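You operate a simulated robot arm through the tools that you are given. There is no shell and no other tool. Be economical: measure what you need, move in short steps, check, and stop when the job is done.

You run a simulated robot arm. Do the job below in one go: nothing can be reset, and whatever is moved stays where it is left.

## Task
Top the washer tank up to the MAX mark from the blue tank.
Fine: cap right open, spout down, hold the push button; spill none; spout up and cap closed again.

It is judged by the outcome, as a careful person would: the job done as asked, and still so three seconds after it is handed in. It fails if anything else is knocked over, pushed out of place, dropped, spilled or broken. Lids that push on must go on centred and level and be pressed home; caps that screw on are set level and turned clockwise until they are tight.

## Robot
A 7-joint arm with a two-finger parallel gripper on a trunk, on a base that drives. Base frame: it is fixed to the floor where the robot stands at the start and does not move with it; the origin is under the middle of the robot, x ahead of it, y to its left, z up. Units: cm, rad, N and s.
Its first joint turns from -2.897 to 2.897 rad. Places, roughly: blue cap [70, 0, 80]; push button [60, -10, 90]; spout [60, -10, 90]; washer tank [70, 0, 70]. Payload 4.4 kg.
The tool frame sits at the grasp point between the pads (the TCP): z along the fingers, y along the line on which they close. The tips reach 2.3 cm beyond it. Largest opening 9.4 cm; finger width 3.8, thickness 1; the body of the gripper, 5.4 by 9.6 cm, starts 3.9 cm behind the TCP.
Orientation is that of the tool frame in the base frame, as [roll, pitch, yaw] about the fixed x, y, z axes, in that order (R = Rz(yaw) Ry(pitch) Rx(roll)). With the fingers straight down and closing along the base's y, the tool's x points along the base's -x, its y along +y and its z along -z.

## Interface
- The arm moves only by the tool play_rows. Its argument "deltas" is a list that holds one entry, the list of rows, each a list of 6 numbers: the shift along the tool's x, y, z in units of 500 mm (1.0 is 500 mm), then the turn, a rotation vector about the tool's x, y, z in units of 120 degrees (1.0 is 120 degrees). In form: [[[x, y, z, ax, ay, az], ...]]. A call has 1 to 10 rows; each row is the pose to reach, as a shift and turn from the pose commanded when the call began, along the tool's axes at that moment. "jaw" is the finger opening in cm, from 0 to 9.4, set as the call begins (left out, the last holds). A call with a number of a shift or a turn outside -1 to 1 is refused whole. A row lasts 0.2 s, in which the tool goes at most 5 cm and 0.15 rad; a call with a longer step from one row to the next is refused whole, and so is a gripper value outside its range. Where a pose cannot be reached the arm comes as near as it can. A force on the tool above 90 N (or 10 N above the force at the start of the call, whichever is more), or a blocked arm, ends the call early, and 0.2 s more pass. Each finger travels about 10.8 cm/s and halts on what it meets, pressing with about 38 N; the grip force reading is that of the motor and also rises with nothing between the fingers. The clock runs only during rows and for 0.2 s after the last one: add rows that repeat a pose to give the fingers time. It gives the time, the measured TCP pose, the force on the tool (base axes), the opening and the grip force at its end, in the units of the frame above (readings bear some noise), with the torque about the TCP (base axes, N m) and any sound that the robot's microphone picked up.
- Cameras (640 x 400 px; columns grow to the right, rows downward): "scene" is now at [18.02, 19.9, 146.56]; the picture's right is [-0.42, -0.91, 0.00], its down [-0.55, 0.26, -0.79] and it looks along [0.72, -0.34, -0.61] (base axes); focal length 292 px, centre (320, 200). "wrist" rides on the gripper at [8.6, 1.6, -7.5] in the tool frame; the picture's right is [-0.18, 0.98, 0.00], its down [-0.58, -0.11, -0.81] and it looks along [-0.79, -0.15, 0.59] (tool axes); focal length 243 px, centre (320, 200). There is no depth. A picture from a camera that has moved, and an enlarged one, comes with that camera's place and axes in the base frame and with its lens.
- camera(camera): a new picture of that camera. No time passes.
- drive_base(legs): drives the robot by 1 to 6 legs, each [ahead, left, turn to the left] in cm, cm and rad, along the robot's own axes; the way and the turn of a leg run together, so that a leg with both is an arc; at most 150 cm and 3.142 rad a leg. The arm and the cameras ride along, it lands a little off, and it stops where it bumps. It gives what a move gives.
- aim_head(pan, tilt): turns the head with the scene camera to pan (to the left, within 2.094 rad either way) and tilt (down, from -0.506 to 1.204), counted from straight ahead of the robot. It gives what a move gives.
- enlarge(camera, box): a new picture of the part [left, top, right, bottom] of that camera's present view, enlarged. No time passes.
- hand_in(): hands the job in; it is judged then, once.

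Work in short steps. Places have to be worked out from the pictures, the camera data and where the tool is seen: move nearer, look again, correct. Check each grasp and each placing, and mend what went wrong. You have 120 turns and 78 pictures in all, those below and enlarged ones among them. Open the gripper and draw the arm clear of the work before you hand the job in, unless the task says otherwise; then end with one line.

The tools are called after "Request:" by a JSON object that holds its "fn" and its "kwargs". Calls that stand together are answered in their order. play_rows: Moves the arm, as the interface text tells. Its arguments: {"type":"object","properties":{"deltas":{"type":"array"},"jaw":{"type":"number"}},"required":["deltas"]} The other tools are called the same way: drive_base (legs) drives the base; aim_head (pan, tilt) turns the head that bears the scene camera; camera (camera) takes a picture; enlarge (camera, box) takes an enlarged picture of a part of a camera's view; hand_in () hands the job in.

At the start:

```text
clock: 0.0
tcp_pos: [62.03, 13.59, 126.85]
orientation: [-3.14, -0.001, -3.142]
force: [-0.7, 0.1, 0.3]
torque: [0.01, -0.02, -0.03]
width: 9.39
grasp_force: 0.1
robot x, y, heading: [0.34, 0.25, -0.002]
head pan, tilt: [-0.436, 0.654]
```

scene: 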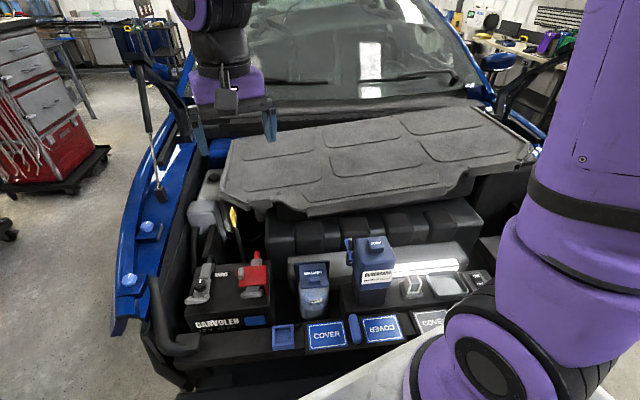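
wrist: 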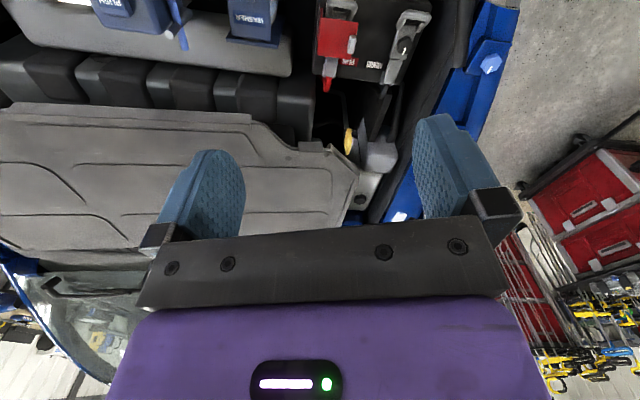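

I see an engine bay with a washer tank (blue cap, marked) and a blue tank next to it with a spout at its left. I enlarge that part for detail.

Request:
{"fn": "enlarge", "kwargs": {"camera": "scene", "box": [270, 220, 430, 320]}}

Request:
{"fn": "enlarge", "kwargs": {"camera": "wrist", "box": [60, 0, 300, 150]}}

```text
4.00 times, centred on (350, 270) of scene
camera zoom: at [18.02, 19.9, 146.56], right [-0.42, -0.91, 0.0], down [-0.55, 0.26, -0.79], along [0.72, -0.34, -0.61], focal length 1168 px, centre (200, -80)
```

zoom: 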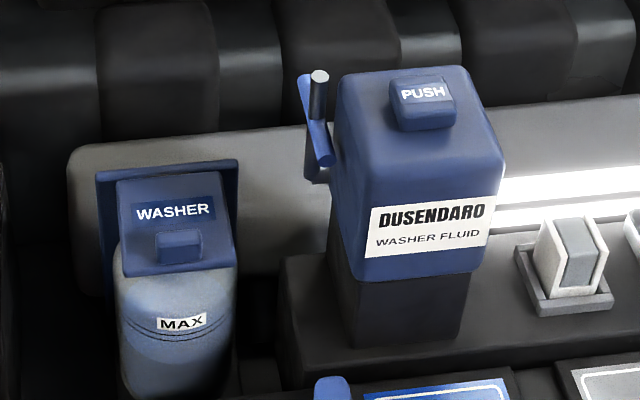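

```text
2.67 times, centred on (180, 75) of wrist
camera zoom: at [53.36, 15.27, 134.33], right [0.18, 0.98, 0.0], down [0.58, -0.11, 0.81], along [0.79, -0.15, -0.59], focal length 647 px, centre (693, 533)
```

zoom: 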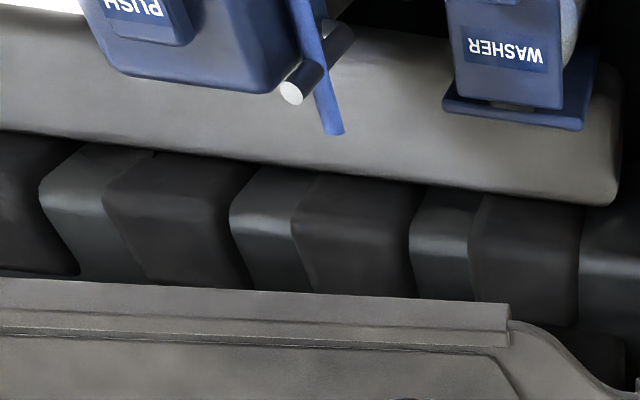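

The washer cap is near [67,-1,79], the button near [58.7,-14.6,93.4] and a rod end near [63.8,-10,92.3]. I look closer at the spout and at the cap.

Request:
{"fn": "enlarge", "kwargs": {"camera": "scene", "box": [330, 230, 394, 270]}}

Request:
{"fn": "enlarge", "kwargs": {"camera": "wrist", "box": [130, 0, 210, 50]}}

Request:
{"fn": "enlarge", "kwargs": {"camera": "scene", "box": [285, 255, 349, 335]}}

```text
10.00 times, centred on (362, 250) of scene
camera zoom: at [18.02, 19.9, 146.56], right [-0.42, -0.91, 0.0], down [-0.55, 0.26, -0.79], along [0.72, -0.34, -0.61], focal length 2919 px, centre (-100, -300)
```

zoom: 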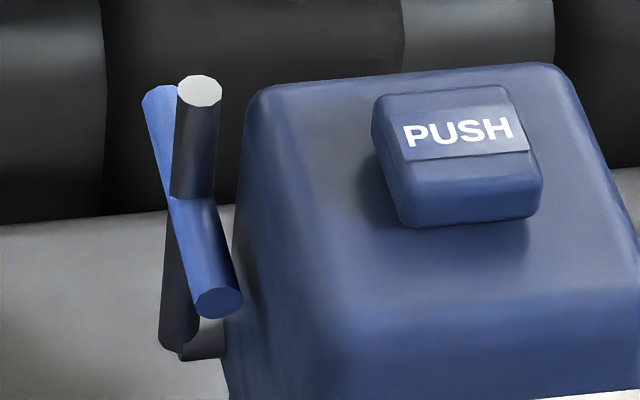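

```text
8.00 times, centred on (170, 25) of wrist
camera zoom: at [53.36, 15.27, 134.33], right [0.18, 0.98, 0.0], down [0.58, -0.11, 0.81], along [0.79, -0.15, -0.59], focal length 1941 px, centre (1520, 1600)
```

zoom: 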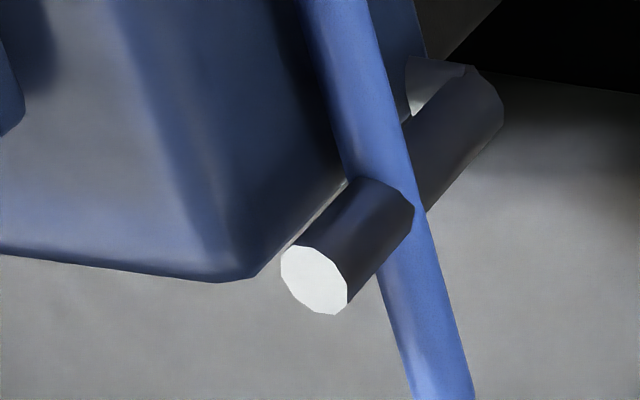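

```text
5.00 times, centred on (317, 295) of scene
camera zoom: at [18.02, 19.9, 146.56], right [-0.42, -0.91, 0.0], down [-0.55, 0.26, -0.79], along [0.72, -0.34, -0.61], focal length 1459 px, centre (335, -275)
```

zoom: 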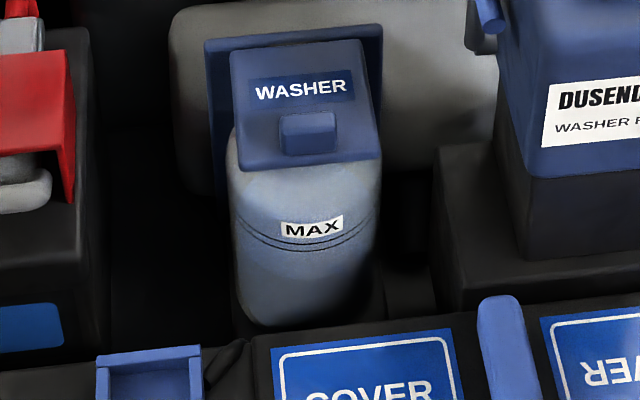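

The spout looks like a vertical pipe hinged at its base ([63.7,-10,83]), with a blue cross-bar as handle at z≈89; the car frame is yawed about -0.3 rad. I back the base 20 cm for room, to look from the front with the wrist camera.

Request:
{"fn": "drive_base", "kwargs": {"legs": [[-20, 0, 0]]}}

```text
clock: 1.6
tcp_pos: [42.03, 13.6, 126.88]
orientation: [-3.141, -0.001, 3.141]
force: [0.4, 0.3, 0.7]
torque: [0.02, -0.02, 0.03]
width: 9.38
grasp_force: 0.0
robot x, y, heading: [-20.07, 0.15, 0.003]
head pan, tilt: [-0.436, 0.654]
```

The base moved as asked. I lower the wrist camera to look at the tank and spout from the front.

Request:
{"fn": "play_rows", "kwargs": {"deltas": [[[-0.006, -0.014, 0.085, 0, 0, 0], [-0.012, -0.028, 0.17, 0, 0, 0], [-0.018, -0.042, 0.255, 0, 0, 0], [-0.024, -0.056, 0.34, 0, 0, 0], [-0.03, -0.07, 0.425, 0, 0, 0], [-0.036, -0.084, 0.51, 0, 0, 0], [-0.04, -0.1, 0.6, 0, 0, 0]]], "jaw": 0}}

Request:
{"fn": "camera", "kwargs": {"camera": "wrist"}}

Request:
{"fn": "camera", "kwargs": {"camera": "scene"}}

```text
clock: 3.2
tcp_pos: [44.03, 8.49, 96.56]
orientation: [3.14, 0.002, -3.14]
force: [-1.0, 0.6, 1.5]
torque: [0.01, -0.03, 0.01]
width: 0.0
grasp_force: 37.5
robot x, y, heading: [-19.84, 0.19, 0.004]
head pan, tilt: [-0.436, 0.654]
```

```text
70 pictures are left
camera wrist: at [35.35, 10.28, 104.07], right [0.18, 0.98, 0.0], down [0.58, -0.11, 0.81], along [0.79, -0.15, -0.59], focal length 243 px, centre (320, 200)
```

wrist: 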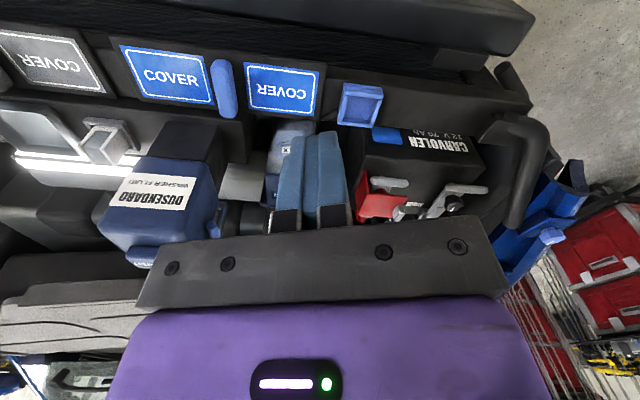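

```text
69 pictures are left
camera scene: at [-1.96, 19.88, 146.57], right [-0.42, -0.91, 0.0], down [-0.55, 0.26, -0.79], along [0.72, -0.33, -0.61], focal length 292 px, centre (320, 200)
```

scene: 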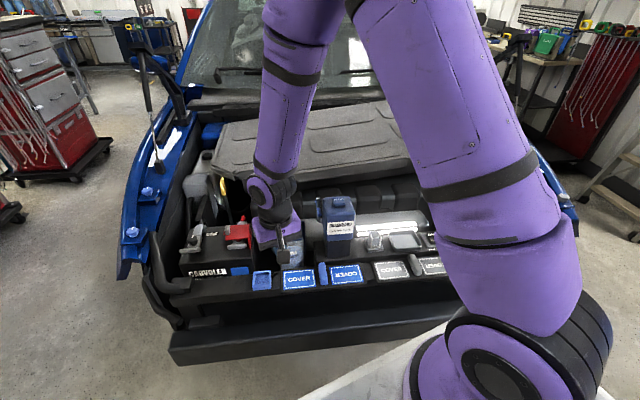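

The fingers hide the cap; I shift 11 cm left for a clear view of it and the spout.

Request:
{"fn": "play_rows", "kwargs": {"deltas": [[[0, 0.08, 0, 0, 0, 0], [0, 0.16, 0, 0, 0, 0], [0, 0.22, 0, 0, 0, 0]]]}}

Request:
{"fn": "enlarge", "kwargs": {"camera": "wrist", "box": [130, 110, 290, 210]}}

```text
clock: 4.0
tcp_pos: [44.04, 19.39, 96.6]
orientation: [-3.141, 0.0, -3.14]
force: [1.1, -1.2, -0.5]
torque: [0.03, 0.04, -0.02]
width: 0.02
grasp_force: 38.0
robot x, y, heading: [-19.85, -0.34, 0.001]
head pan, tilt: [-0.436, 0.654]
```

```text
4.00 times, centred on (210, 160) of wrist
camera zoom: at [35.54, 21.03, 104.14], right [0.18, 0.98, 0.0], down [0.58, -0.11, 0.81], along [0.79, -0.15, -0.59], focal length 970 px, centre (760, 360)
```

zoom: 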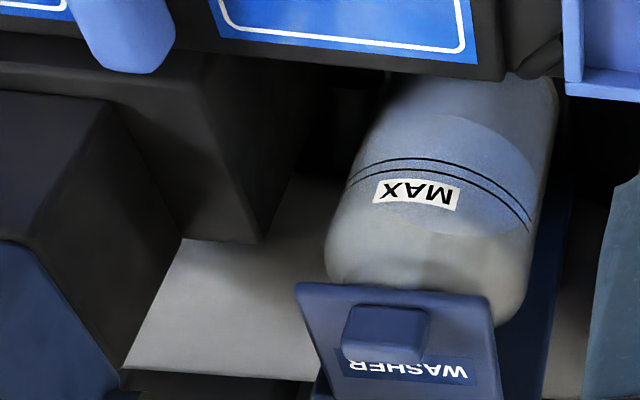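

The level is seen as the ellipse just below the two MAX lines. Now I look at the spout side and the cap with more zoom.

Request:
{"fn": "enlarge", "kwargs": {"camera": "wrist", "box": [80, 150, 280, 275]}}

Request:
{"fn": "enlarge", "kwargs": {"camera": "scene", "box": [260, 180, 372, 270]}}

```text
3.20 times, centred on (180, 212) of wrist
camera zoom: at [35.54, 21.03, 104.14], right [0.18, 0.98, 0.0], down [0.58, -0.11, 0.81], along [0.79, -0.15, -0.59], focal length 776 px, centre (768, 160)
```

zoom: 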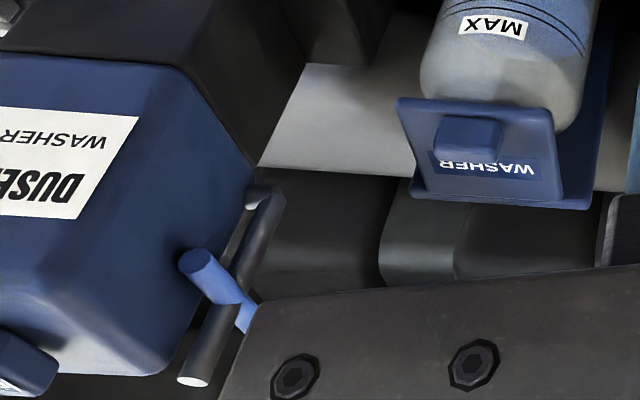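

```text
4.44 times, centred on (316, 225) of scene
camera zoom: at [-1.88, 19.85, 146.56], right [-0.42, -0.91, 0.0], down [-0.55, 0.26, -0.79], along [0.72, -0.33, -0.61], focal length 1297 px, centre (338, 89)
```

zoom: 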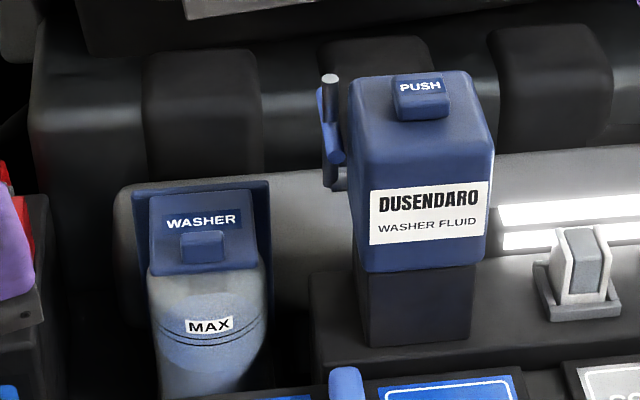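

The lid is ≈7.7 cm square, yawed ≈-20°, hinge at the far edge, tab near [63.3,0.5,80.5]. I bring the open gripper nearer with yaw -0.35.

Request:
{"fn": "play_rows", "kwargs": {"deltas": [[[-0.05, -0.072, 0.008, 0, 0, 0.042], [-0.1, -0.144, 0.016, 0, 0, 0.084], [-0.15, -0.216, 0.024, 0, 0, 0.126], [-0.2, -0.288, 0.032, 0, 0, 0.167]]], "jaw": 5.5}}

Request:
{"fn": "play_rows", "kwargs": {"deltas": [[[0, 0, 0, 0, -0.0625, 0], [0, 0, 0, 0, -0.125, 0], [0, 0, 0, 0, -0.1875, 0], [0, 0, 0, 0, -0.25, 0], [0, 0, 0, 0, -0.3125, 0], [0, 0, 0, 0, -0.375, 0]]]}}

Request:
{"fn": "camera", "kwargs": {"camera": "wrist"}}

Request:
{"fn": "camera", "kwargs": {"camera": "scene"}}

```text
clock: 5.0
tcp_pos: [53.98, 5.28, 95.13]
orientation: [-3.141, 0.0, 2.793]
force: [-0.2, 1.0, -0.2]
torque: [-0.04, -0.04, 0.0]
width: 5.51
grasp_force: 0.1
robot x, y, heading: [-19.78, 0.2, 0.001]
head pan, tilt: [-0.436, 0.654]
```

```text
clock: 6.4
tcp_pos: [54.13, 5.17, 95.24]
orientation: [-3.141, 0.79, 2.791]
force: [0.8, -0.4, -0.5]
torque: [0.04, -0.03, 0.01]
width: 5.51
grasp_force: 0.0
robot x, y, heading: [-19.98, 0.11, -0.001]
head pan, tilt: [-0.436, 0.654]
```

```text
65 pictures are left
camera wrist: at [43.95, 10.66, 94.48], right [0.46, 0.88, 0.13], down [-0.19, -0.05, 0.98], along [0.87, -0.47, 0.14], focal length 243 px, centre (320, 200)
```

wrist: 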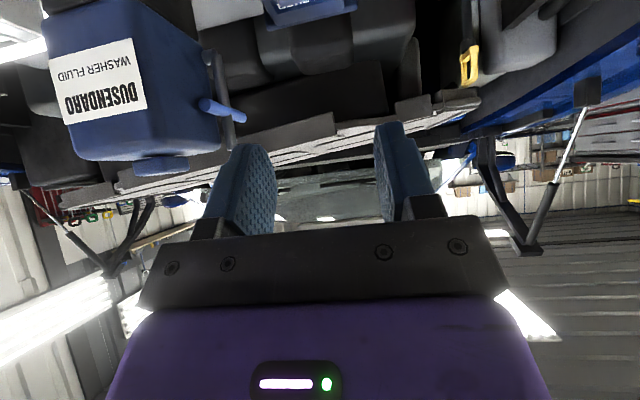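

```text
64 pictures are left
camera scene: at [-1.88, 19.87, 146.56], right [-0.42, -0.91, 0.0], down [-0.55, 0.26, -0.79], along [0.72, -0.33, -0.61], focal length 292 px, centre (320, 200)
```

scene: 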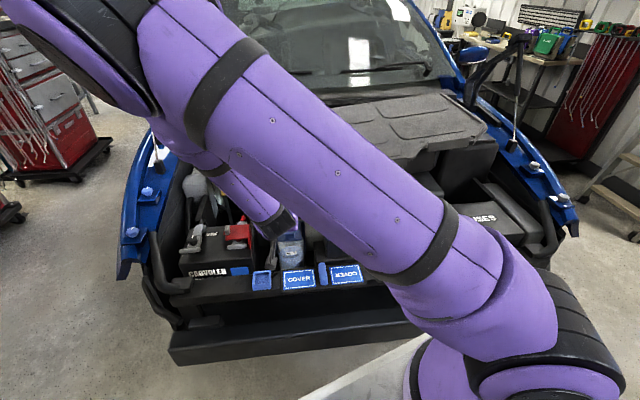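

The tilt is reached. I move toward the tab, stopping about 5 cm short, and look along the fingers.

Request:
{"fn": "play_rows", "kwargs": {"deltas": [[[0.007, -0.006, 0.08, 0, 0, 0], [0.014, -0.012, 0.16, 0, 0, 0], [0.02, -0.018, 0.24, 0, 0, 0]]]}}

Request:
{"fn": "enlarge", "kwargs": {"camera": "wrist", "box": [160, 0, 480, 200]}}

Request:
{"fn": "enlarge", "kwargs": {"camera": "scene", "box": [240, 180, 336, 270]}}

```text
clock: 7.2
tcp_pos: [61.13, 1.98, 85.91]
orientation: [-3.141, 0.786, 2.794]
force: [-0.5, -0.7, 0.2]
torque: [-0.05, 0.0, 0.02]
width: 5.47
grasp_force: 0.1
robot x, y, heading: [-20.04, 0.02, 0.002]
head pan, tilt: [-0.436, 0.654]
```

```text
2.00 times, centred on (320, 100) of wrist
camera zoom: at [50.9, 7.37, 85.18], right [0.46, 0.88, 0.13], down [-0.19, -0.05, 0.98], along [0.87, -0.47, 0.14], focal length 485 px, centre (320, 400)
```

zoom: 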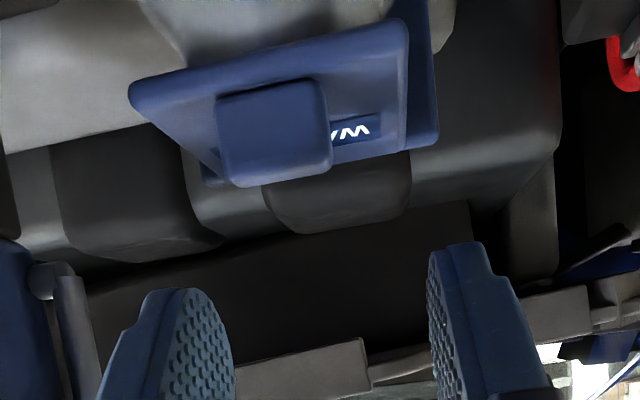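

```text
4.44 times, centred on (288, 225) of scene
camera zoom: at [-1.97, 19.94, 146.56], right [-0.42, -0.91, 0.0], down [-0.55, 0.26, -0.79], along [0.72, -0.33, -0.61], focal length 1297 px, centre (462, 89)
```

zoom: 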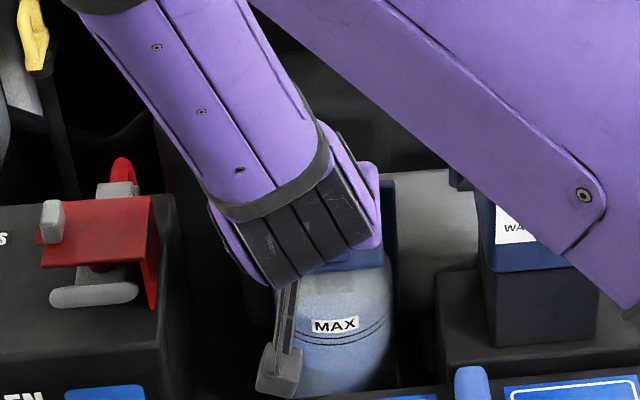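

The wrist view shows lid and tab well: front edge z≈77.7, tab top ≈[64.3,-0.2,79.8], the lid sloping up to the hinge. I go most of the way and check.

Request:
{"fn": "play_rows", "kwargs": {"deltas": [[[0.02, -0.011, 0.03, 0, 0, 0], [0.038, -0.022, 0.064, 0, 0, 0]]]}}

Request:
{"fn": "enlarge", "kwargs": {"camera": "wrist", "box": [160, 0, 480, 200]}}

```text
clock: 7.8
tcp_pos: [61.41, 0.38, 82.27]
orientation: [-3.141, 0.786, 2.792]
force: [-0.7, 0.2, -0.5]
torque: [-0.03, 0.02, 0.02]
width: 5.51
grasp_force: 0.2
robot x, y, heading: [-19.68, -0.17, 0.001]
head pan, tilt: [-0.436, 0.654]
```

```text
2.00 times, centred on (320, 100) of wrist
camera zoom: at [51.26, 5.88, 81.51], right [0.46, 0.88, 0.13], down [-0.19, -0.05, 0.98], along [0.87, -0.47, 0.14], focal length 485 px, centre (320, 400)
```

zoom: 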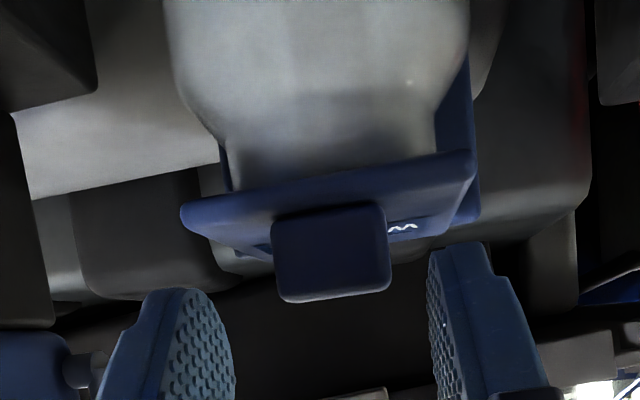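

The tab is now centred between the fingers. I advance the remaining ~2 cm and look again.

Request:
{"fn": "play_rows", "kwargs": {"deltas": [[[0.008, 0, 0.02, 0, 0, 0], [0.012, 0, 0.038, 0, 0, 0]]]}}

Request:
{"fn": "enlarge", "kwargs": {"camera": "wrist", "box": [160, 0, 480, 200]}}

```text
clock: 8.4
tcp_pos: [62.24, 0.32, 80.8]
orientation: [3.14, 0.785, 2.793]
force: [-17.0, 3.7, 19.0]
torque: [0.64, 0.08, 0.52]
width: 5.38
grasp_force: 0.1
robot x, y, heading: [-19.77, -0.03, 0.001]
head pan, tilt: [-0.436, 0.654]
```

```text
2.00 times, centred on (320, 100) of wrist
camera zoom: at [52.11, 5.62, 79.93], right [0.46, 0.88, 0.13], down [-0.19, -0.05, 0.98], along [0.87, -0.47, 0.14], focal length 485 px, centre (320, 400)
```

zoom: 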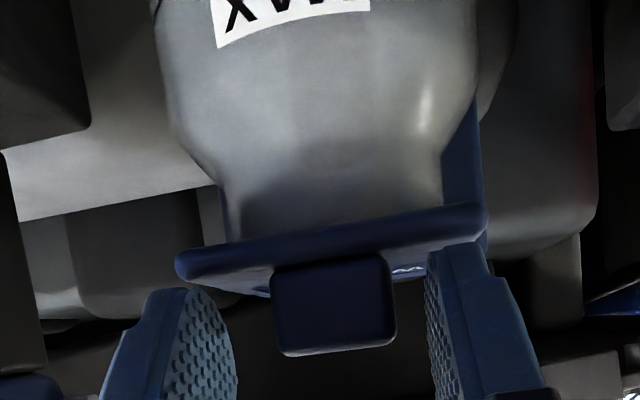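

The tips touch the lid surface (25 N) with the tab between the pads. I back 3 mm off and close on the tab.

Request:
{"fn": "play_rows", "kwargs": {"deltas": [[[0, 0, -0.006, 0, 0, 0], [0, 0, -0.006, 0, 0, 0], [0, 0, -0.006, 0, 0, 0], [0, 0, -0.006, 0, 0, 0]]], "jaw": 0}}

Request:
{"fn": "enlarge", "kwargs": {"camera": "wrist", "box": [160, 0, 480, 200]}}

```text
clock: 9.4
tcp_pos: [62.38, 0.47, 80.79]
orientation: [3.14, 0.785, 2.795]
force: [12.0, 31.9, -1.3]
torque: [0.13, 0.37, 1.24]
width: 3.14
grasp_force: 45.8
robot x, y, heading: [-19.89, 0.05, 0.002]
head pan, tilt: [-0.436, 0.654]
```

```text
2.00 times, centred on (320, 100) of wrist
camera zoom: at [52.16, 5.89, 80.01], right [0.45, 0.88, 0.13], down [-0.19, -0.05, 0.98], along [0.87, -0.47, 0.14], focal length 485 px, centre (320, 400)
```

zoom: 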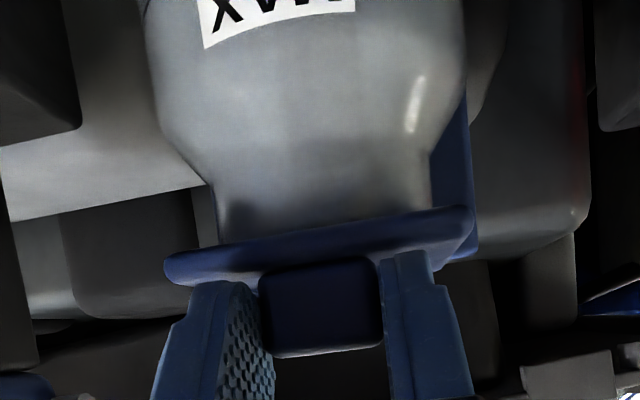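

The tab is gripped (3.1 cm) with a side bias of ~34 N, so I ease 2.5 mm toward +n. Then I start lifting the lid along an arc about the hinge (f≈66.5, z≈80.6), 15° first.

Request:
{"fn": "play_rows", "kwargs": {"deltas": [[[0, 0.005, 0, 0, 0, 0], [-0.0161, 0.005, -0.0133, 0, 0.0625, 0], [-0.0338, 0.005, -0.0244, 0, 0.125, 0]]]}}

Request:
{"fn": "enlarge", "kwargs": {"camera": "wrist", "box": [160, 0, 480, 200]}}

```text
clock: 10.2
tcp_pos: [62.97, 0.18, 82.91]
orientation: [3.139, 0.528, 2.792]
force: [42.8, 12.5, -6.6]
torque: [-0.44, -1.16, 0.95]
width: 3.2
grasp_force: 44.7
robot x, y, heading: [-19.8, 0.23, -0.003]
head pan, tilt: [-0.436, 0.654]
```

```text
2.00 times, centred on (320, 100) of wrist
camera zoom: at [53.03, 5.67, 85.01], right [0.49, 0.87, 0.09], down [0.05, -0.14, 0.99], along [0.87, -0.48, -0.11], focal length 485 px, centre (320, 400)
```

zoom: 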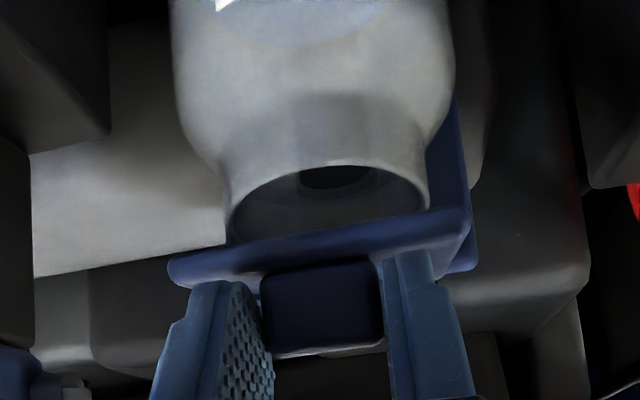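

The lid swings open with the tab; the force shows the hinge is lower than I took it (≈78.6). I correct the arc and continue to ~45°.

Request:
{"fn": "play_rows", "kwargs": {"deltas": [[[-0.0086, 0.003, 0.005, 0, 0, 0], [-0.0278, 0.004, -0.0034, 0, 0.0625, 0], [-0.0484, 0.004, -0.0102, 0, 0.125, 0]]]}}

```text
clock: 11.0
tcp_pos: [64.3, -0.01, 84.64]
orientation: [-3.139, 0.26, 2.792]
force: [-9.0, 9.1, 22.5]
torque: [-0.61, -0.82, 0.75]
width: 3.16
grasp_force: 44.9
robot x, y, heading: [-19.86, 0.01, 0.0]
head pan, tilt: [-0.436, 0.654]
```

The force is now moderate and outward; I refine the hinge to z≈79.6 and carry on to ~60°.

Request:
{"fn": "play_rows", "kwargs": {"deltas": [[[-0.0088, 0.001, -0.0164, 0, 0.0625, 0], [-0.028, 0.002, -0.0254, 0, 0.125, 0], [-0.0482, 0.002, -0.032, 0, 0.1875, 0], [-0.0688, 0.002, -0.0358, 0, 0.25, 0]]]}}

Request:
{"fn": "camera", "kwargs": {"camera": "wrist"}}

```text
clock: 12.0
tcp_pos: [67.32, -1.25, 87.29]
orientation: [-3.14, -0.261, 2.791]
force: [16.3, -2.8, 3.7]
torque: [-0.42, -1.61, 0.79]
width: 3.15
grasp_force: 44.3
robot x, y, heading: [-19.85, -0.41, -0.001]
head pan, tilt: [-0.436, 0.654]
```

```text
57 pictures are left
camera wrist: at [61.81, 2.59, 96.67], right [0.5, 0.86, -0.05], down [0.69, -0.37, 0.63], along [0.52, -0.35, -0.78], focal length 243 px, centre (320, 200)
```

wrist: 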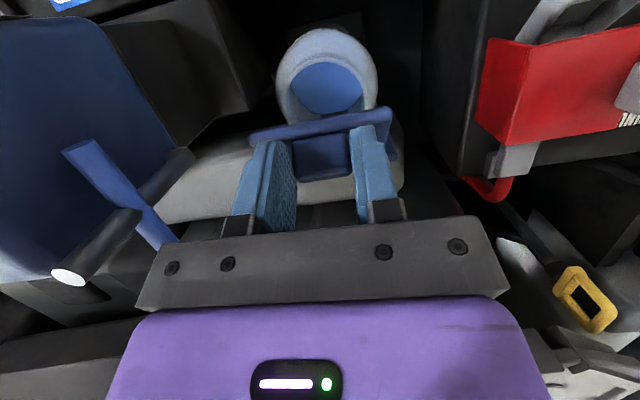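

At ~60° the filler is open and visible. I continue the arc to ~90°.

Request:
{"fn": "play_rows", "kwargs": {"deltas": [[[-0.0198, 0, -0.0114, 0, 0.0625, 0], [-0.039, 0, -0.0204, 0, 0.125, 0], [-0.0592, 0, -0.027, 0, 0.1875, 0], [-0.0802, 0, -0.0306, 0, 0.25, 0]]]}}

```text
clock: 13.0
tcp_pos: [71.29, -2.48, 87.77]
orientation: [3.139, -0.785, 2.794]
force: [3.0, -1.2, 38.5]
torque: [-0.04, -0.53, 0.79]
width: 3.18
grasp_force: 44.4
robot x, y, heading: [-20.09, 0.11, 0.007]
head pan, tilt: [-0.436, 0.654]
```

Lid at about 90° (upward force 38 N shows I'm slightly low). I raise a little and go on to ~112° or its stop.

Request:
{"fn": "play_rows", "kwargs": {"deltas": [[[-0.0127, 0, -0.0164, 0, 0.0625, 0], [-0.0312, 0, -0.0262, 0, 0.125, 0], [-0.05, 0, -0.032, 0, 0.18, 0]]]}}

Request:
{"fn": "camera", "kwargs": {"camera": "scene"}}

Request:
{"fn": "camera", "kwargs": {"camera": "wrist"}}

```text
clock: 13.8
tcp_pos: [73.24, -3.14, 87.38]
orientation: [3.141, -1.047, 2.795]
force: [5.6, 15.3, 18.2]
torque: [-1.27, -2.36, 2.09]
width: 3.15
grasp_force: 45.0
out of reach, approached as far as the arm can: row 3
robot x, y, heading: [-19.56, -0.34, 0.0]
head pan, tilt: [-0.436, 0.654]
```

```text
56 pictures are left
camera scene: at [-1.96, 19.98, 146.56], right [-0.42, -0.91, 0.0], down [-0.55, 0.26, -0.79], along [0.72, -0.33, -0.61], focal length 292 px, centre (320, 200)
```

scene: 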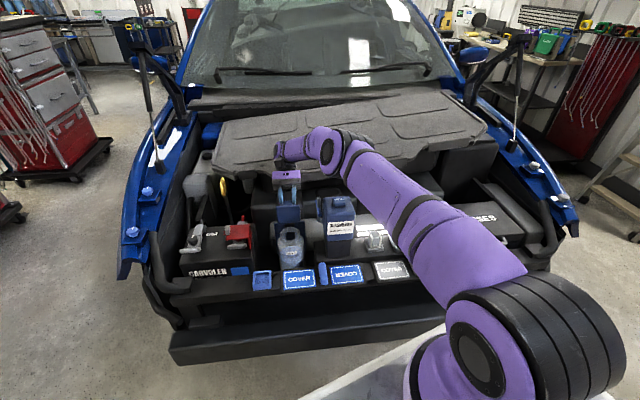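

```text
55 pictures are left
camera wrist: at [75.66, -2.3, 98.73], right [0.42, 0.89, -0.16], down [0.89, -0.44, -0.1], along [-0.16, -0.1, -0.98], focal length 243 px, centre (320, 200)
```

wrist: 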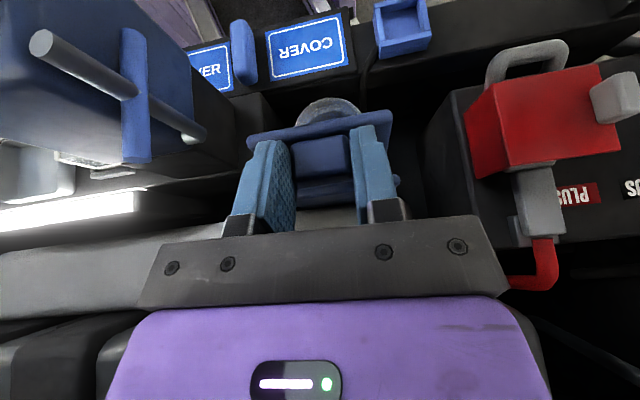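

The lid is ~105° open, past vertical. I open the fingers and draw up off the tab, turning the tool back toward down.

Request:
{"fn": "play_rows", "kwargs": {"deltas": [[[0, 0, 0, 0, 0, 0], [0, 0, 0, 0, 0, 0], [0.035, 0, -0.03, 0, 0, 0], [0.07, 0, -0.06, 0, 0, 0], [0.11, 0, -0.09, 0, -0.07, 0], [0.16, 0, -0.12, 0, -0.14, 0], [0.2, 0, -0.14, 0, -0.21, 0], [0.24, 0, -0.16, 0, -0.28, 0], [0.24, 0, -0.16, 0, -0.35, 0], [0.24, 0, -0.16, 0, -0.42, 0]]], "jaw": 6}}

Request:
{"fn": "enlarge", "kwargs": {"camera": "scene", "box": [240, 170, 400, 270]}}

```text
clock: 16.0
tcp_pos: [74.0, -3.6, 101.83]
orientation: [3.141, -0.164, 2.79]
force: [0.7, 0.9, -0.6]
torque: [0.02, 0.04, -0.04]
width: 6.01
grasp_force: 0.1
out of reach, approached as far as the arm can: row 3, 4
robot x, y, heading: [-19.89, -0.0, 0.003]
head pan, tilt: [-0.436, 0.654]
```

```text
4.00 times, centred on (320, 220) of scene
camera zoom: at [-1.85, 19.89, 146.56], right [-0.42, -0.91, 0.0], down [-0.55, 0.26, -0.79], along [0.72, -0.33, -0.61], focal length 1168 px, centre (320, 120)
```

zoom: 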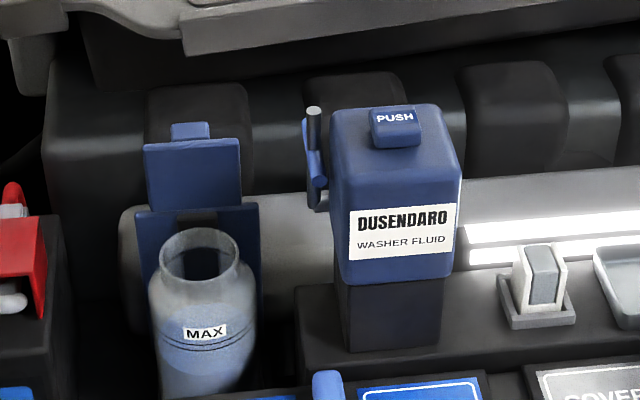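

The lid stands open by itself. I will verify it's fully open by a gentle push from the near side with closed fingers; first I move in front of it, above the tank.

Request:
{"fn": "play_rows", "kwargs": {"deltas": [[[0.071, 0, 0.012, 0, -0.026, 0], [0.142, 0, 0.024, 0, -0.052, 0], [0.213, 0, 0.035, 0, -0.078, 0]]], "jaw": 0}}

Request:
{"fn": "play_rows", "kwargs": {"deltas": [[[0, 0, 0.09, 0, 0, 0], [0, 0, 0.18, 0, 0, 0], [0, 0, 0.27, 0, 0, 0], [0, 0, 0.34, 0, 0, 0]]]}}

Request:
{"fn": "camera", "kwargs": {"camera": "wrist"}}

```text
clock: 16.8
tcp_pos: [64.02, 0.1, 101.79]
orientation: [-3.141, -0.003, 2.79]
force: [0.6, -0.7, -1.0]
torque: [0.01, 0.01, -0.02]
width: 0.0
grasp_force: 38.4
robot x, y, heading: [-19.95, 0.05, 0.003]
head pan, tilt: [-0.436, 0.654]
```

```text
clock: 17.8
tcp_pos: [63.8, 0.14, 84.68]
orientation: [3.139, -0.002, 2.792]
force: [0.3, 0.9, -0.4]
torque: [0.02, -0.04, 0.0]
width: 0.01
grasp_force: 38.1
robot x, y, heading: [-20.01, -0.23, 0.002]
head pan, tilt: [-0.436, 0.654]
```

```text
53 pictures are left
camera wrist: at [56.25, 4.65, 92.28], right [0.51, 0.86, 0.0], down [0.51, -0.3, 0.81], along [0.69, -0.41, -0.59], focal length 243 px, centre (320, 200)
```

wrist: 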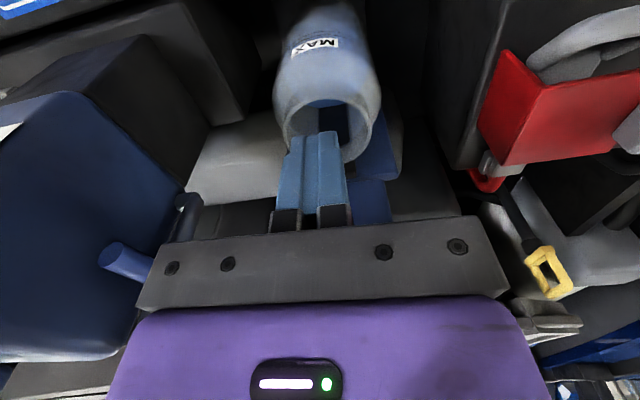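

I push forward toward the lid in small steps, watching the force.

Request:
{"fn": "play_rows", "kwargs": {"deltas": [[[-0.05, 0, 0, 0, 0, 0], [-0.1, 0, 0, 0, 0, 0], [-0.12, 0, 0, 0, 0, 0]]]}}

Request:
{"fn": "play_rows", "kwargs": {"deltas": [[[-0.01, 0, 0, 0, 0, 0], [-0.02, 0, 0, 0, 0, 0]]]}}

```text
clock: 18.6
tcp_pos: [69.44, -1.82, 84.77]
orientation: [3.142, -0.004, 2.792]
force: [-0.3, -0.2, -0.4]
torque: [0.05, -0.02, 0.0]
width: 0.0
grasp_force: 37.4
robot x, y, heading: [-19.66, -0.14, -0.002]
head pan, tilt: [-0.436, 0.654]
```

```text
clock: 19.2
tcp_pos: [70.35, -2.31, 84.77]
orientation: [3.141, -0.002, 2.793]
force: [-0.5, 0.2, 0.0]
torque: [0.01, -0.01, 0.01]
width: 0.0
grasp_force: 38.0
robot x, y, heading: [-19.93, 0.15, 0.005]
head pan, tilt: [-0.436, 0.654]
```

No contact yet at f≈66.9; I look before going on.

Request:
{"fn": "enlarge", "kwargs": {"camera": "scene", "box": [250, 180, 346, 240]}}

Request:
{"fn": "enlarge", "kwargs": {"camera": "wrist", "box": [220, 60, 460, 210]}}

```text
6.67 times, centred on (298, 210) of scene
camera zoom: at [-1.9, 19.91, 146.56], right [-0.42, -0.91, 0.0], down [-0.55, 0.26, -0.79], along [0.72, -0.33, -0.61], focal length 1946 px, centre (467, 133)
```

zoom: 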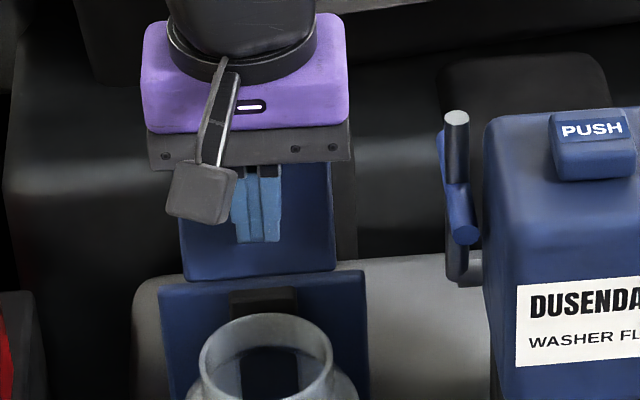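

```text
2.67 times, centred on (340, 135) of wrist
camera zoom: at [62.84, 2.17, 92.39], right [0.51, 0.86, 0.0], down [0.51, -0.3, 0.8], along [0.69, -0.41, -0.59], focal length 647 px, centre (267, 373)
```

zoom: 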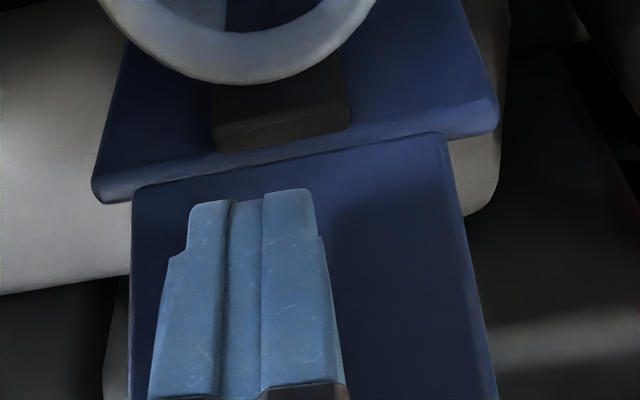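

The fingers are in front of the lid's inner face. I continue in small steps to contact.

Request:
{"fn": "play_rows", "kwargs": {"deltas": [[[-0.01, 0, 0, 0, 0, 0], [-0.02, 0, 0, 0, 0, 0]]]}}

Request:
{"fn": "play_rows", "kwargs": {"deltas": [[[-0.01, 0, 0, 0, 0, 0], [-0.02, 0, 0, 0, 0, 0]]]}}

```text
clock: 19.8
tcp_pos: [70.59, -2.35, 84.81]
orientation: [-3.141, -0.013, 2.793]
force: [-65.2, 11.1, 20.6]
torque: [0.38, 1.12, -0.29]
width: 0.0
grasp_force: 37.5
robot x, y, heading: [-19.95, 0.06, 0.003]
head pan, tilt: [-0.436, 0.654]
```

```text
clock: 20.2
tcp_pos: [70.57, -2.37, 84.68]
orientation: [-3.14, -0.024, 2.795]
force: [-33.4, 5.0, 28.0]
torque: [-0.15, 0.35, -0.04]
width: 0.0
grasp_force: 37.7
robot x, y, heading: [-19.88, 0.27, -0.003]
head pan, tilt: [-0.436, 0.654]
stopped in row 1: the force on the tool passed its limit at 95 N (the readings are from after the stop); the commanded pose is now the measured one
```

The lid is at its hard stop: fully open. I back away, rise and go over to above the spout's far bar half.

Request:
{"fn": "play_rows", "kwargs": {"deltas": [[[0.04, 0, 0, 0, 0, 0], [0.1, 0, 0, 0, 0, 0], [0.1, 0, -0.1, 0, 0, 0], [0.1, 0, -0.2, 0, 0, 0], [0.1, 0, -0.3, 0, 0, 0], [0.07, -0.08, -0.32, 0, 0, 0], [0.05, -0.14, -0.32, 0, 0, 0], [0.02, -0.19, -0.32, 0, 0, 0]]], "jaw": 3}}

Request:
{"fn": "camera", "kwargs": {"camera": "wrist"}}

Request:
{"fn": "enlarge", "kwargs": {"camera": "scene", "box": [280, 170, 360, 220]}}

```text
clock: 22.0
tcp_pos: [66.91, -10.96, 100.57]
orientation: [-3.138, -0.022, 2.795]
force: [0.4, 0.3, 0.3]
torque: [-0.03, -0.01, 0.0]
width: 2.99
grasp_force: 0.0
robot x, y, heading: [-20.0, 0.03, 0.001]
head pan, tilt: [-0.436, 0.654]
```

```text
50 pictures are left
camera wrist: at [59.41, -6.46, 108.22], right [0.51, 0.86, -0.01], down [0.53, -0.3, 0.79], along [0.68, -0.41, -0.61], focal length 243 px, centre (320, 200)
```

wrist: 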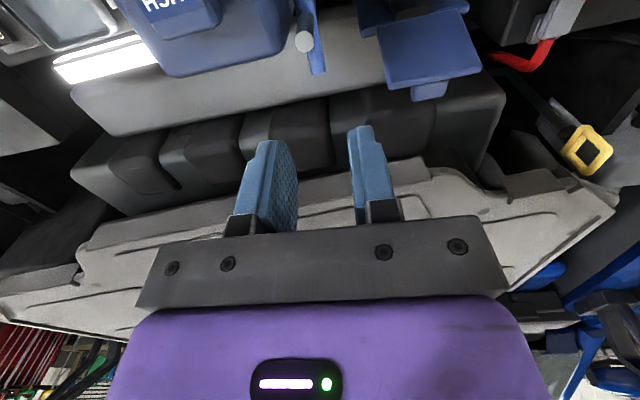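

```text
8.00 times, centred on (320, 195) of scene
camera zoom: at [-2.0, 19.97, 146.55], right [-0.42, -0.91, 0.0], down [-0.55, 0.26, -0.79], along [0.72, -0.33, -0.61], focal length 2335 px, centre (320, 240)
```

zoom: 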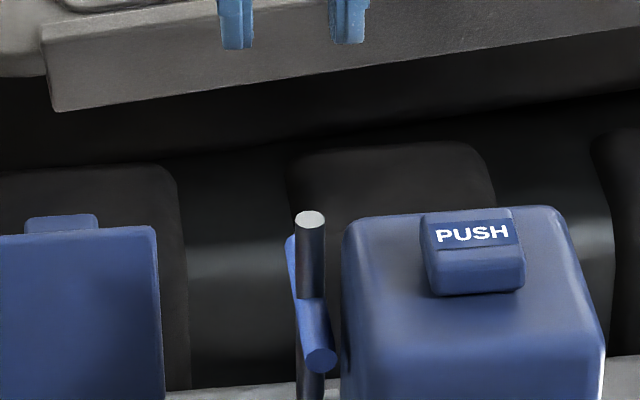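

Fingers are nearly over the bar's far half (bar end ≈[67,-11.1,89]). I descend 8 cm and check.

Request:
{"fn": "play_rows", "kwargs": {"deltas": [[[0.002, -0.003, 0.08, 0, -0.0105, 0], [0.004, -0.003, 0.16, 0, -0.0105, 0]]]}}

Request:
{"fn": "enlarge", "kwargs": {"camera": "wrist", "box": [200, 20, 440, 170]}}

Request:
{"fn": "enlarge", "kwargs": {"camera": "scene", "box": [280, 170, 360, 220]}}

```text
clock: 22.6
tcp_pos: [66.58, -10.91, 92.51]
orientation: [-3.138, 0.001, 2.793]
force: [-0.8, 0.8, 1.6]
torque: [-0.04, -0.02, -0.02]
width: 2.99
grasp_force: 0.2
robot x, y, heading: [-19.63, -0.18, -0.0]
head pan, tilt: [-0.436, 0.654]
```

```text
2.67 times, centred on (320, 95) of wrist
camera zoom: at [58.96, -6.55, 100.05], right [0.51, 0.86, 0.0], down [0.51, -0.3, 0.81], along [0.69, -0.41, -0.59], focal length 647 px, centre (320, 480)
```

zoom: 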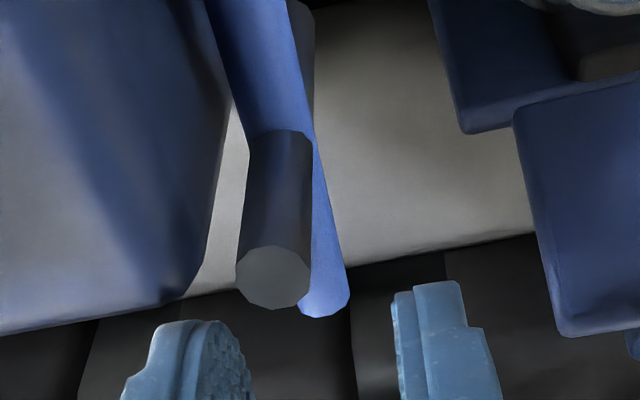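

```text
8.00 times, centred on (320, 195) of scene
camera zoom: at [-2.02, 19.92, 146.56], right [-0.42, -0.91, 0.0], down [-0.55, 0.26, -0.79], along [0.72, -0.33, -0.61], focal length 2335 px, centre (320, 240)
```

zoom: 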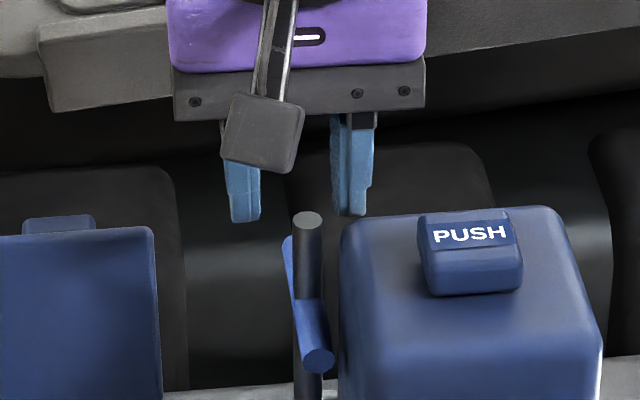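

The bar's far end lies between the pads and the pipe just nearer. I nudge 3 mm away from the pipe, descend 3.2 cm, then close gently.

Request:
{"fn": "play_rows", "kwargs": {"deltas": [[[-0.006, 0, 0.03, 0, 0, 0], [-0.006, 0, 0.064, 0, 0, 0]]]}}

Request:
{"fn": "enlarge", "kwargs": {"camera": "wrist", "box": [200, 20, 440, 170]}}

```text
clock: 23.2
tcp_pos: [66.76, -11.26, 89.53]
orientation: [-3.138, 0.002, 2.791]
force: [-0.2, 0.3, 0.3]
torque: [-0.05, -0.05, 0.03]
width: 3.0
grasp_force: 0.0
robot x, y, heading: [-19.61, -0.2, 0.0]
head pan, tilt: [-0.436, 0.654]
```

```text
2.67 times, centred on (320, 95) of wrist
camera zoom: at [59.24, -6.73, 96.89], right [0.51, 0.86, 0.0], down [0.51, -0.3, 0.81], along [0.69, -0.41, -0.59], focal length 647 px, centre (320, 480)
```

zoom: 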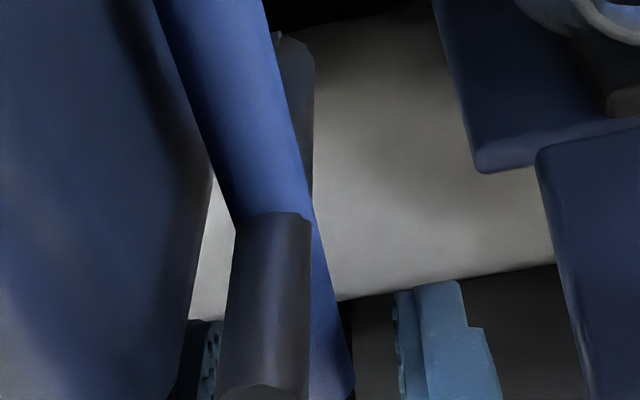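

The bar is between the pads. I close on it and swing the spout 35° down toward the tank.

Request:
{"fn": "play_rows", "kwargs": {"deltas": [[[0, 0, 0, 0, 0, 0], [0, 0, 0, 0, 0, 0], [0, 0, 0, 0, 0, 0]]], "jaw": 0}}

Request:
{"fn": "play_rows", "kwargs": {"deltas": [[[0, 0.0209, 0.0018, 0, 0, 0], [0, 0.041, 0.007, 0, 0, 0], [0, 0.06, 0.0156, 0, 0, 0], [0, 0.0688, 0.0216, 0, 0, 0]]]}}

Request:
{"fn": "camera", "kwargs": {"camera": "wrist"}}

```text
clock: 24.0
tcp_pos: [66.82, -11.23, 89.4]
orientation: [-3.139, 0.002, 2.795]
force: [3.0, -0.6, -2.2]
torque: [-0.06, -0.34, 1.19]
width: 1.29
grasp_force: 45.3
robot x, y, heading: [-19.94, 0.26, 0.001]
head pan, tilt: [-0.436, 0.654]
```

```text
clock: 25.0
tcp_pos: [67.95, -7.98, 88.33]
orientation: [-3.137, -0.003, 2.793]
force: [-12.2, -1.0, -1.5]
torque: [-0.02, 0.64, 1.17]
width: 1.26
grasp_force: 45.3
robot x, y, heading: [-19.82, -0.36, -0.003]
head pan, tilt: [-0.436, 0.654]
```

```text
45 pictures are left
camera wrist: at [60.39, -3.48, 95.8], right [0.51, 0.86, 0.0], down [0.51, -0.3, 0.81], along [0.69, -0.41, -0.59], focal length 243 px, centre (320, 200)
```

wrist: 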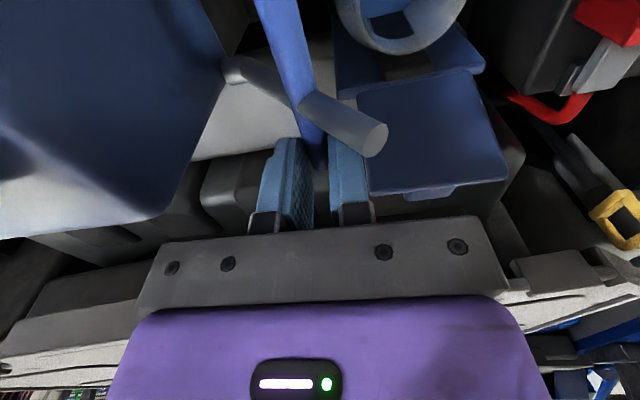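

The spout swings nicely to ~35°. I release, rise and check whether it stays.

Request:
{"fn": "play_rows", "kwargs": {"deltas": [[[0, 0, 0, 0, 0, 0], [0, 0, 0, 0, 0, 0], [0, 0, -0.07, 0, 0, 0], [0, 0, -0.15, 0, 0, 0]]], "jaw": 3.2}}

Request:
{"fn": "enlarge", "kwargs": {"camera": "scene", "box": [250, 170, 378, 250]}}

```text
clock: 26.0
tcp_pos: [68.08, -8.09, 95.78]
orientation: [-3.139, 0.0, 2.792]
force: [0.9, 1.1, -1.2]
torque: [0.01, 0.02, -0.03]
width: 3.2
grasp_force: 0.1
robot x, y, heading: [-19.58, -0.09, 0.003]
head pan, tilt: [-0.436, 0.654]
```

```text
5.00 times, centred on (314, 210) of scene
camera zoom: at [-1.92, 19.92, 146.55], right [-0.42, -0.91, 0.0], down [-0.55, 0.26, -0.79], along [0.72, -0.33, -0.61], focal length 1459 px, centre (350, 150)
```

zoom: 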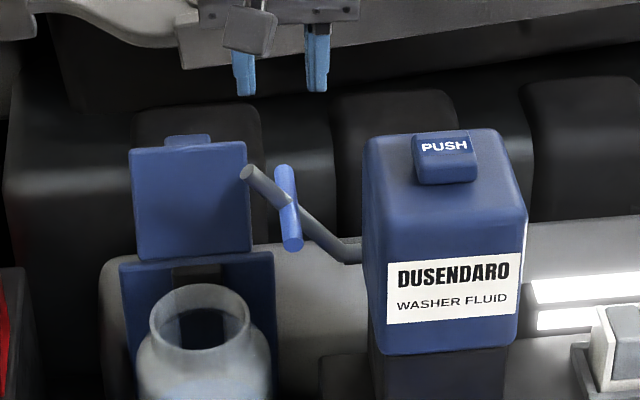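

It stays put at mid-swing. I move over to the bar's near half, staying high, then descend to grip it there.

Request:
{"fn": "play_rows", "kwargs": {"deltas": [[[0.06, 0, 0, 0, 0, 0], [0.121, -0.002, 0, 0, 0, 0], [0.121, -0.002, 0.06, 0, 0, 0], [0.121, -0.002, 0.122, 0, 0, 0]]]}}

Request:
{"fn": "enlarge", "kwargs": {"camera": "wrist", "box": [200, 60, 440, 210]}}

Request:
{"fn": "enlarge", "kwargs": {"camera": "scene", "box": [250, 170, 378, 250]}}

```text
clock: 27.0
tcp_pos: [62.4, -6.0, 89.73]
orientation: [-3.139, 0.002, 2.791]
force: [-0.7, 0.0, 0.1]
torque: [0.0, 0.0, -0.01]
width: 3.18
grasp_force: 0.1
robot x, y, heading: [-19.92, -0.2, 0.001]
head pan, tilt: [-0.436, 0.654]
```

```text
2.67 times, centred on (320, 135) of wrist
camera zoom: at [54.84, -1.5, 97.26], right [0.51, 0.86, 0.0], down [0.51, -0.3, 0.81], along [0.69, -0.41, -0.59], focal length 647 px, centre (320, 373)
```

zoom: 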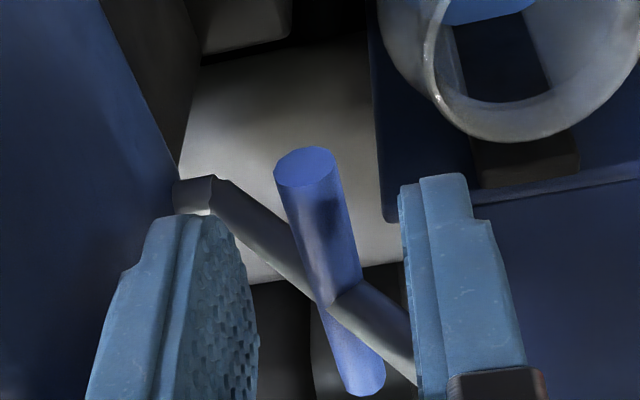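

```text
5.00 times, centred on (314, 210) of scene
camera zoom: at [-2.01, 19.92, 146.56], right [-0.42, -0.91, 0.0], down [-0.55, 0.26, -0.79], along [0.72, -0.33, -0.61], focal length 1459 px, centre (350, 150)
```

zoom: 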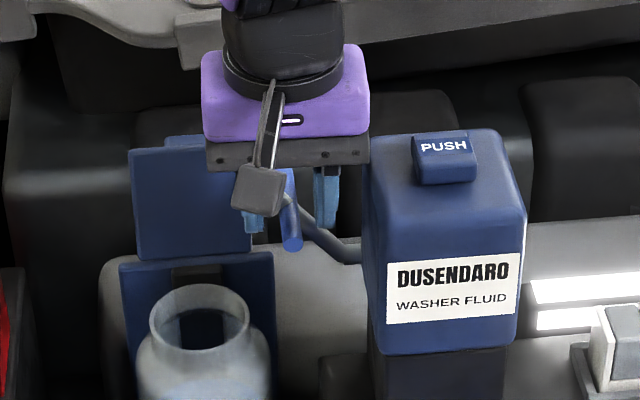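

The bar is between the fingers. I shift 4 mm nearer to keep off the pipe, lower 5 mm and close.

Request:
{"fn": "play_rows", "kwargs": {"deltas": [[[0.008, 0, 0.01, 0, 0, 0], [0.008, 0, 0.01, 0, 0, 0], [0.008, 0, 0.01, 0, 0, 0], [0.008, 0, 0.01, 0, 0, 0]]], "jaw": 0}}

Request:
{"fn": "enlarge", "kwargs": {"camera": "wrist", "box": [200, 60, 440, 210]}}

```text
clock: 28.0
tcp_pos: [62.09, -5.85, 89.41]
orientation: [-3.136, 0.002, 2.792]
force: [-0.2, 0.1, 0.5]
torque: [-0.01, -0.02, 0.01]
width: 0.0
grasp_force: 37.7
robot x, y, heading: [-19.89, 0.03, 0.003]
head pan, tilt: [-0.436, 0.654]
```

```text
2.67 times, centred on (320, 135) of wrist
camera zoom: at [54.5, -1.4, 96.72], right [0.51, 0.86, 0.0], down [0.51, -0.3, 0.81], along [0.69, -0.41, -0.59], focal length 647 px, centre (320, 373)
```

zoom: 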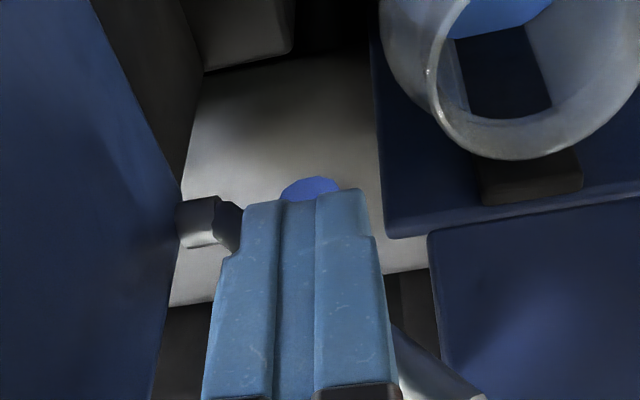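

The fingers closed just above the bar (width 0), so the bar sits lower, ~z 86.5. I open, lower 1.6 cm and close again.

Request:
{"fn": "play_rows", "kwargs": {"deltas": [[[0, 0, -0.01, 0, 0, 0], [0, 0, -0.01, 0, 0, 0], [0, 0, 0.01, 0, 0, 0], [0, 0, 0.032, 0, 0, 0]]], "jaw": 3.2}}

Request:
{"fn": "play_rows", "kwargs": {"deltas": [[[0, 0, 0, 0, 0, 0], [0, 0, 0, 0, 0, 0], [0, 0, 0, 0, 0, 0]]], "jaw": 0}}

Request:
{"fn": "enlarge", "kwargs": {"camera": "wrist", "box": [200, 60, 440, 210]}}

```text
clock: 29.0
tcp_pos: [62.07, -5.88, 87.66]
orientation: [-3.138, 0.002, 2.793]
force: [-0.2, -0.4, 0.3]
torque: [0.0, 0.03, 0.04]
width: 3.21
grasp_force: 0.1
robot x, y, heading: [-19.77, -0.3, 0.004]
head pan, tilt: [-0.436, 0.654]
```

```text
clock: 29.8
tcp_pos: [62.05, -5.89, 87.59]
orientation: [-3.138, 0.0, 2.794]
force: [-1.1, -2.5, -2.4]
torque: [-0.07, 0.03, 1.17]
width: 1.27
grasp_force: 45.0
robot x, y, heading: [-19.9, -0.15, -0.001]
head pan, tilt: [-0.436, 0.654]
```

```text
2.67 times, centred on (320, 135) of wrist
camera zoom: at [54.45, -1.44, 95.09], right [0.51, 0.86, 0.0], down [0.51, -0.3, 0.81], along [0.69, -0.41, -0.59], focal length 647 px, centre (320, 373)
```

zoom: 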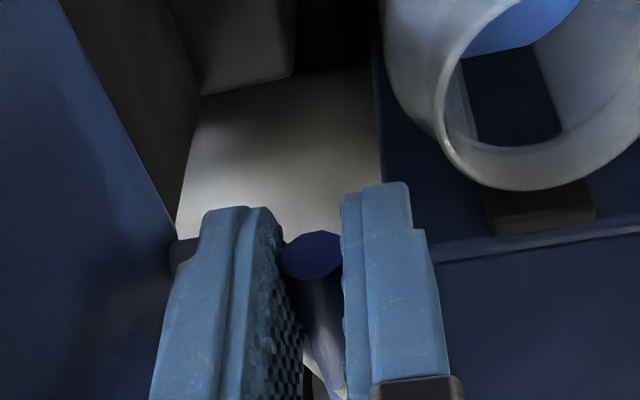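

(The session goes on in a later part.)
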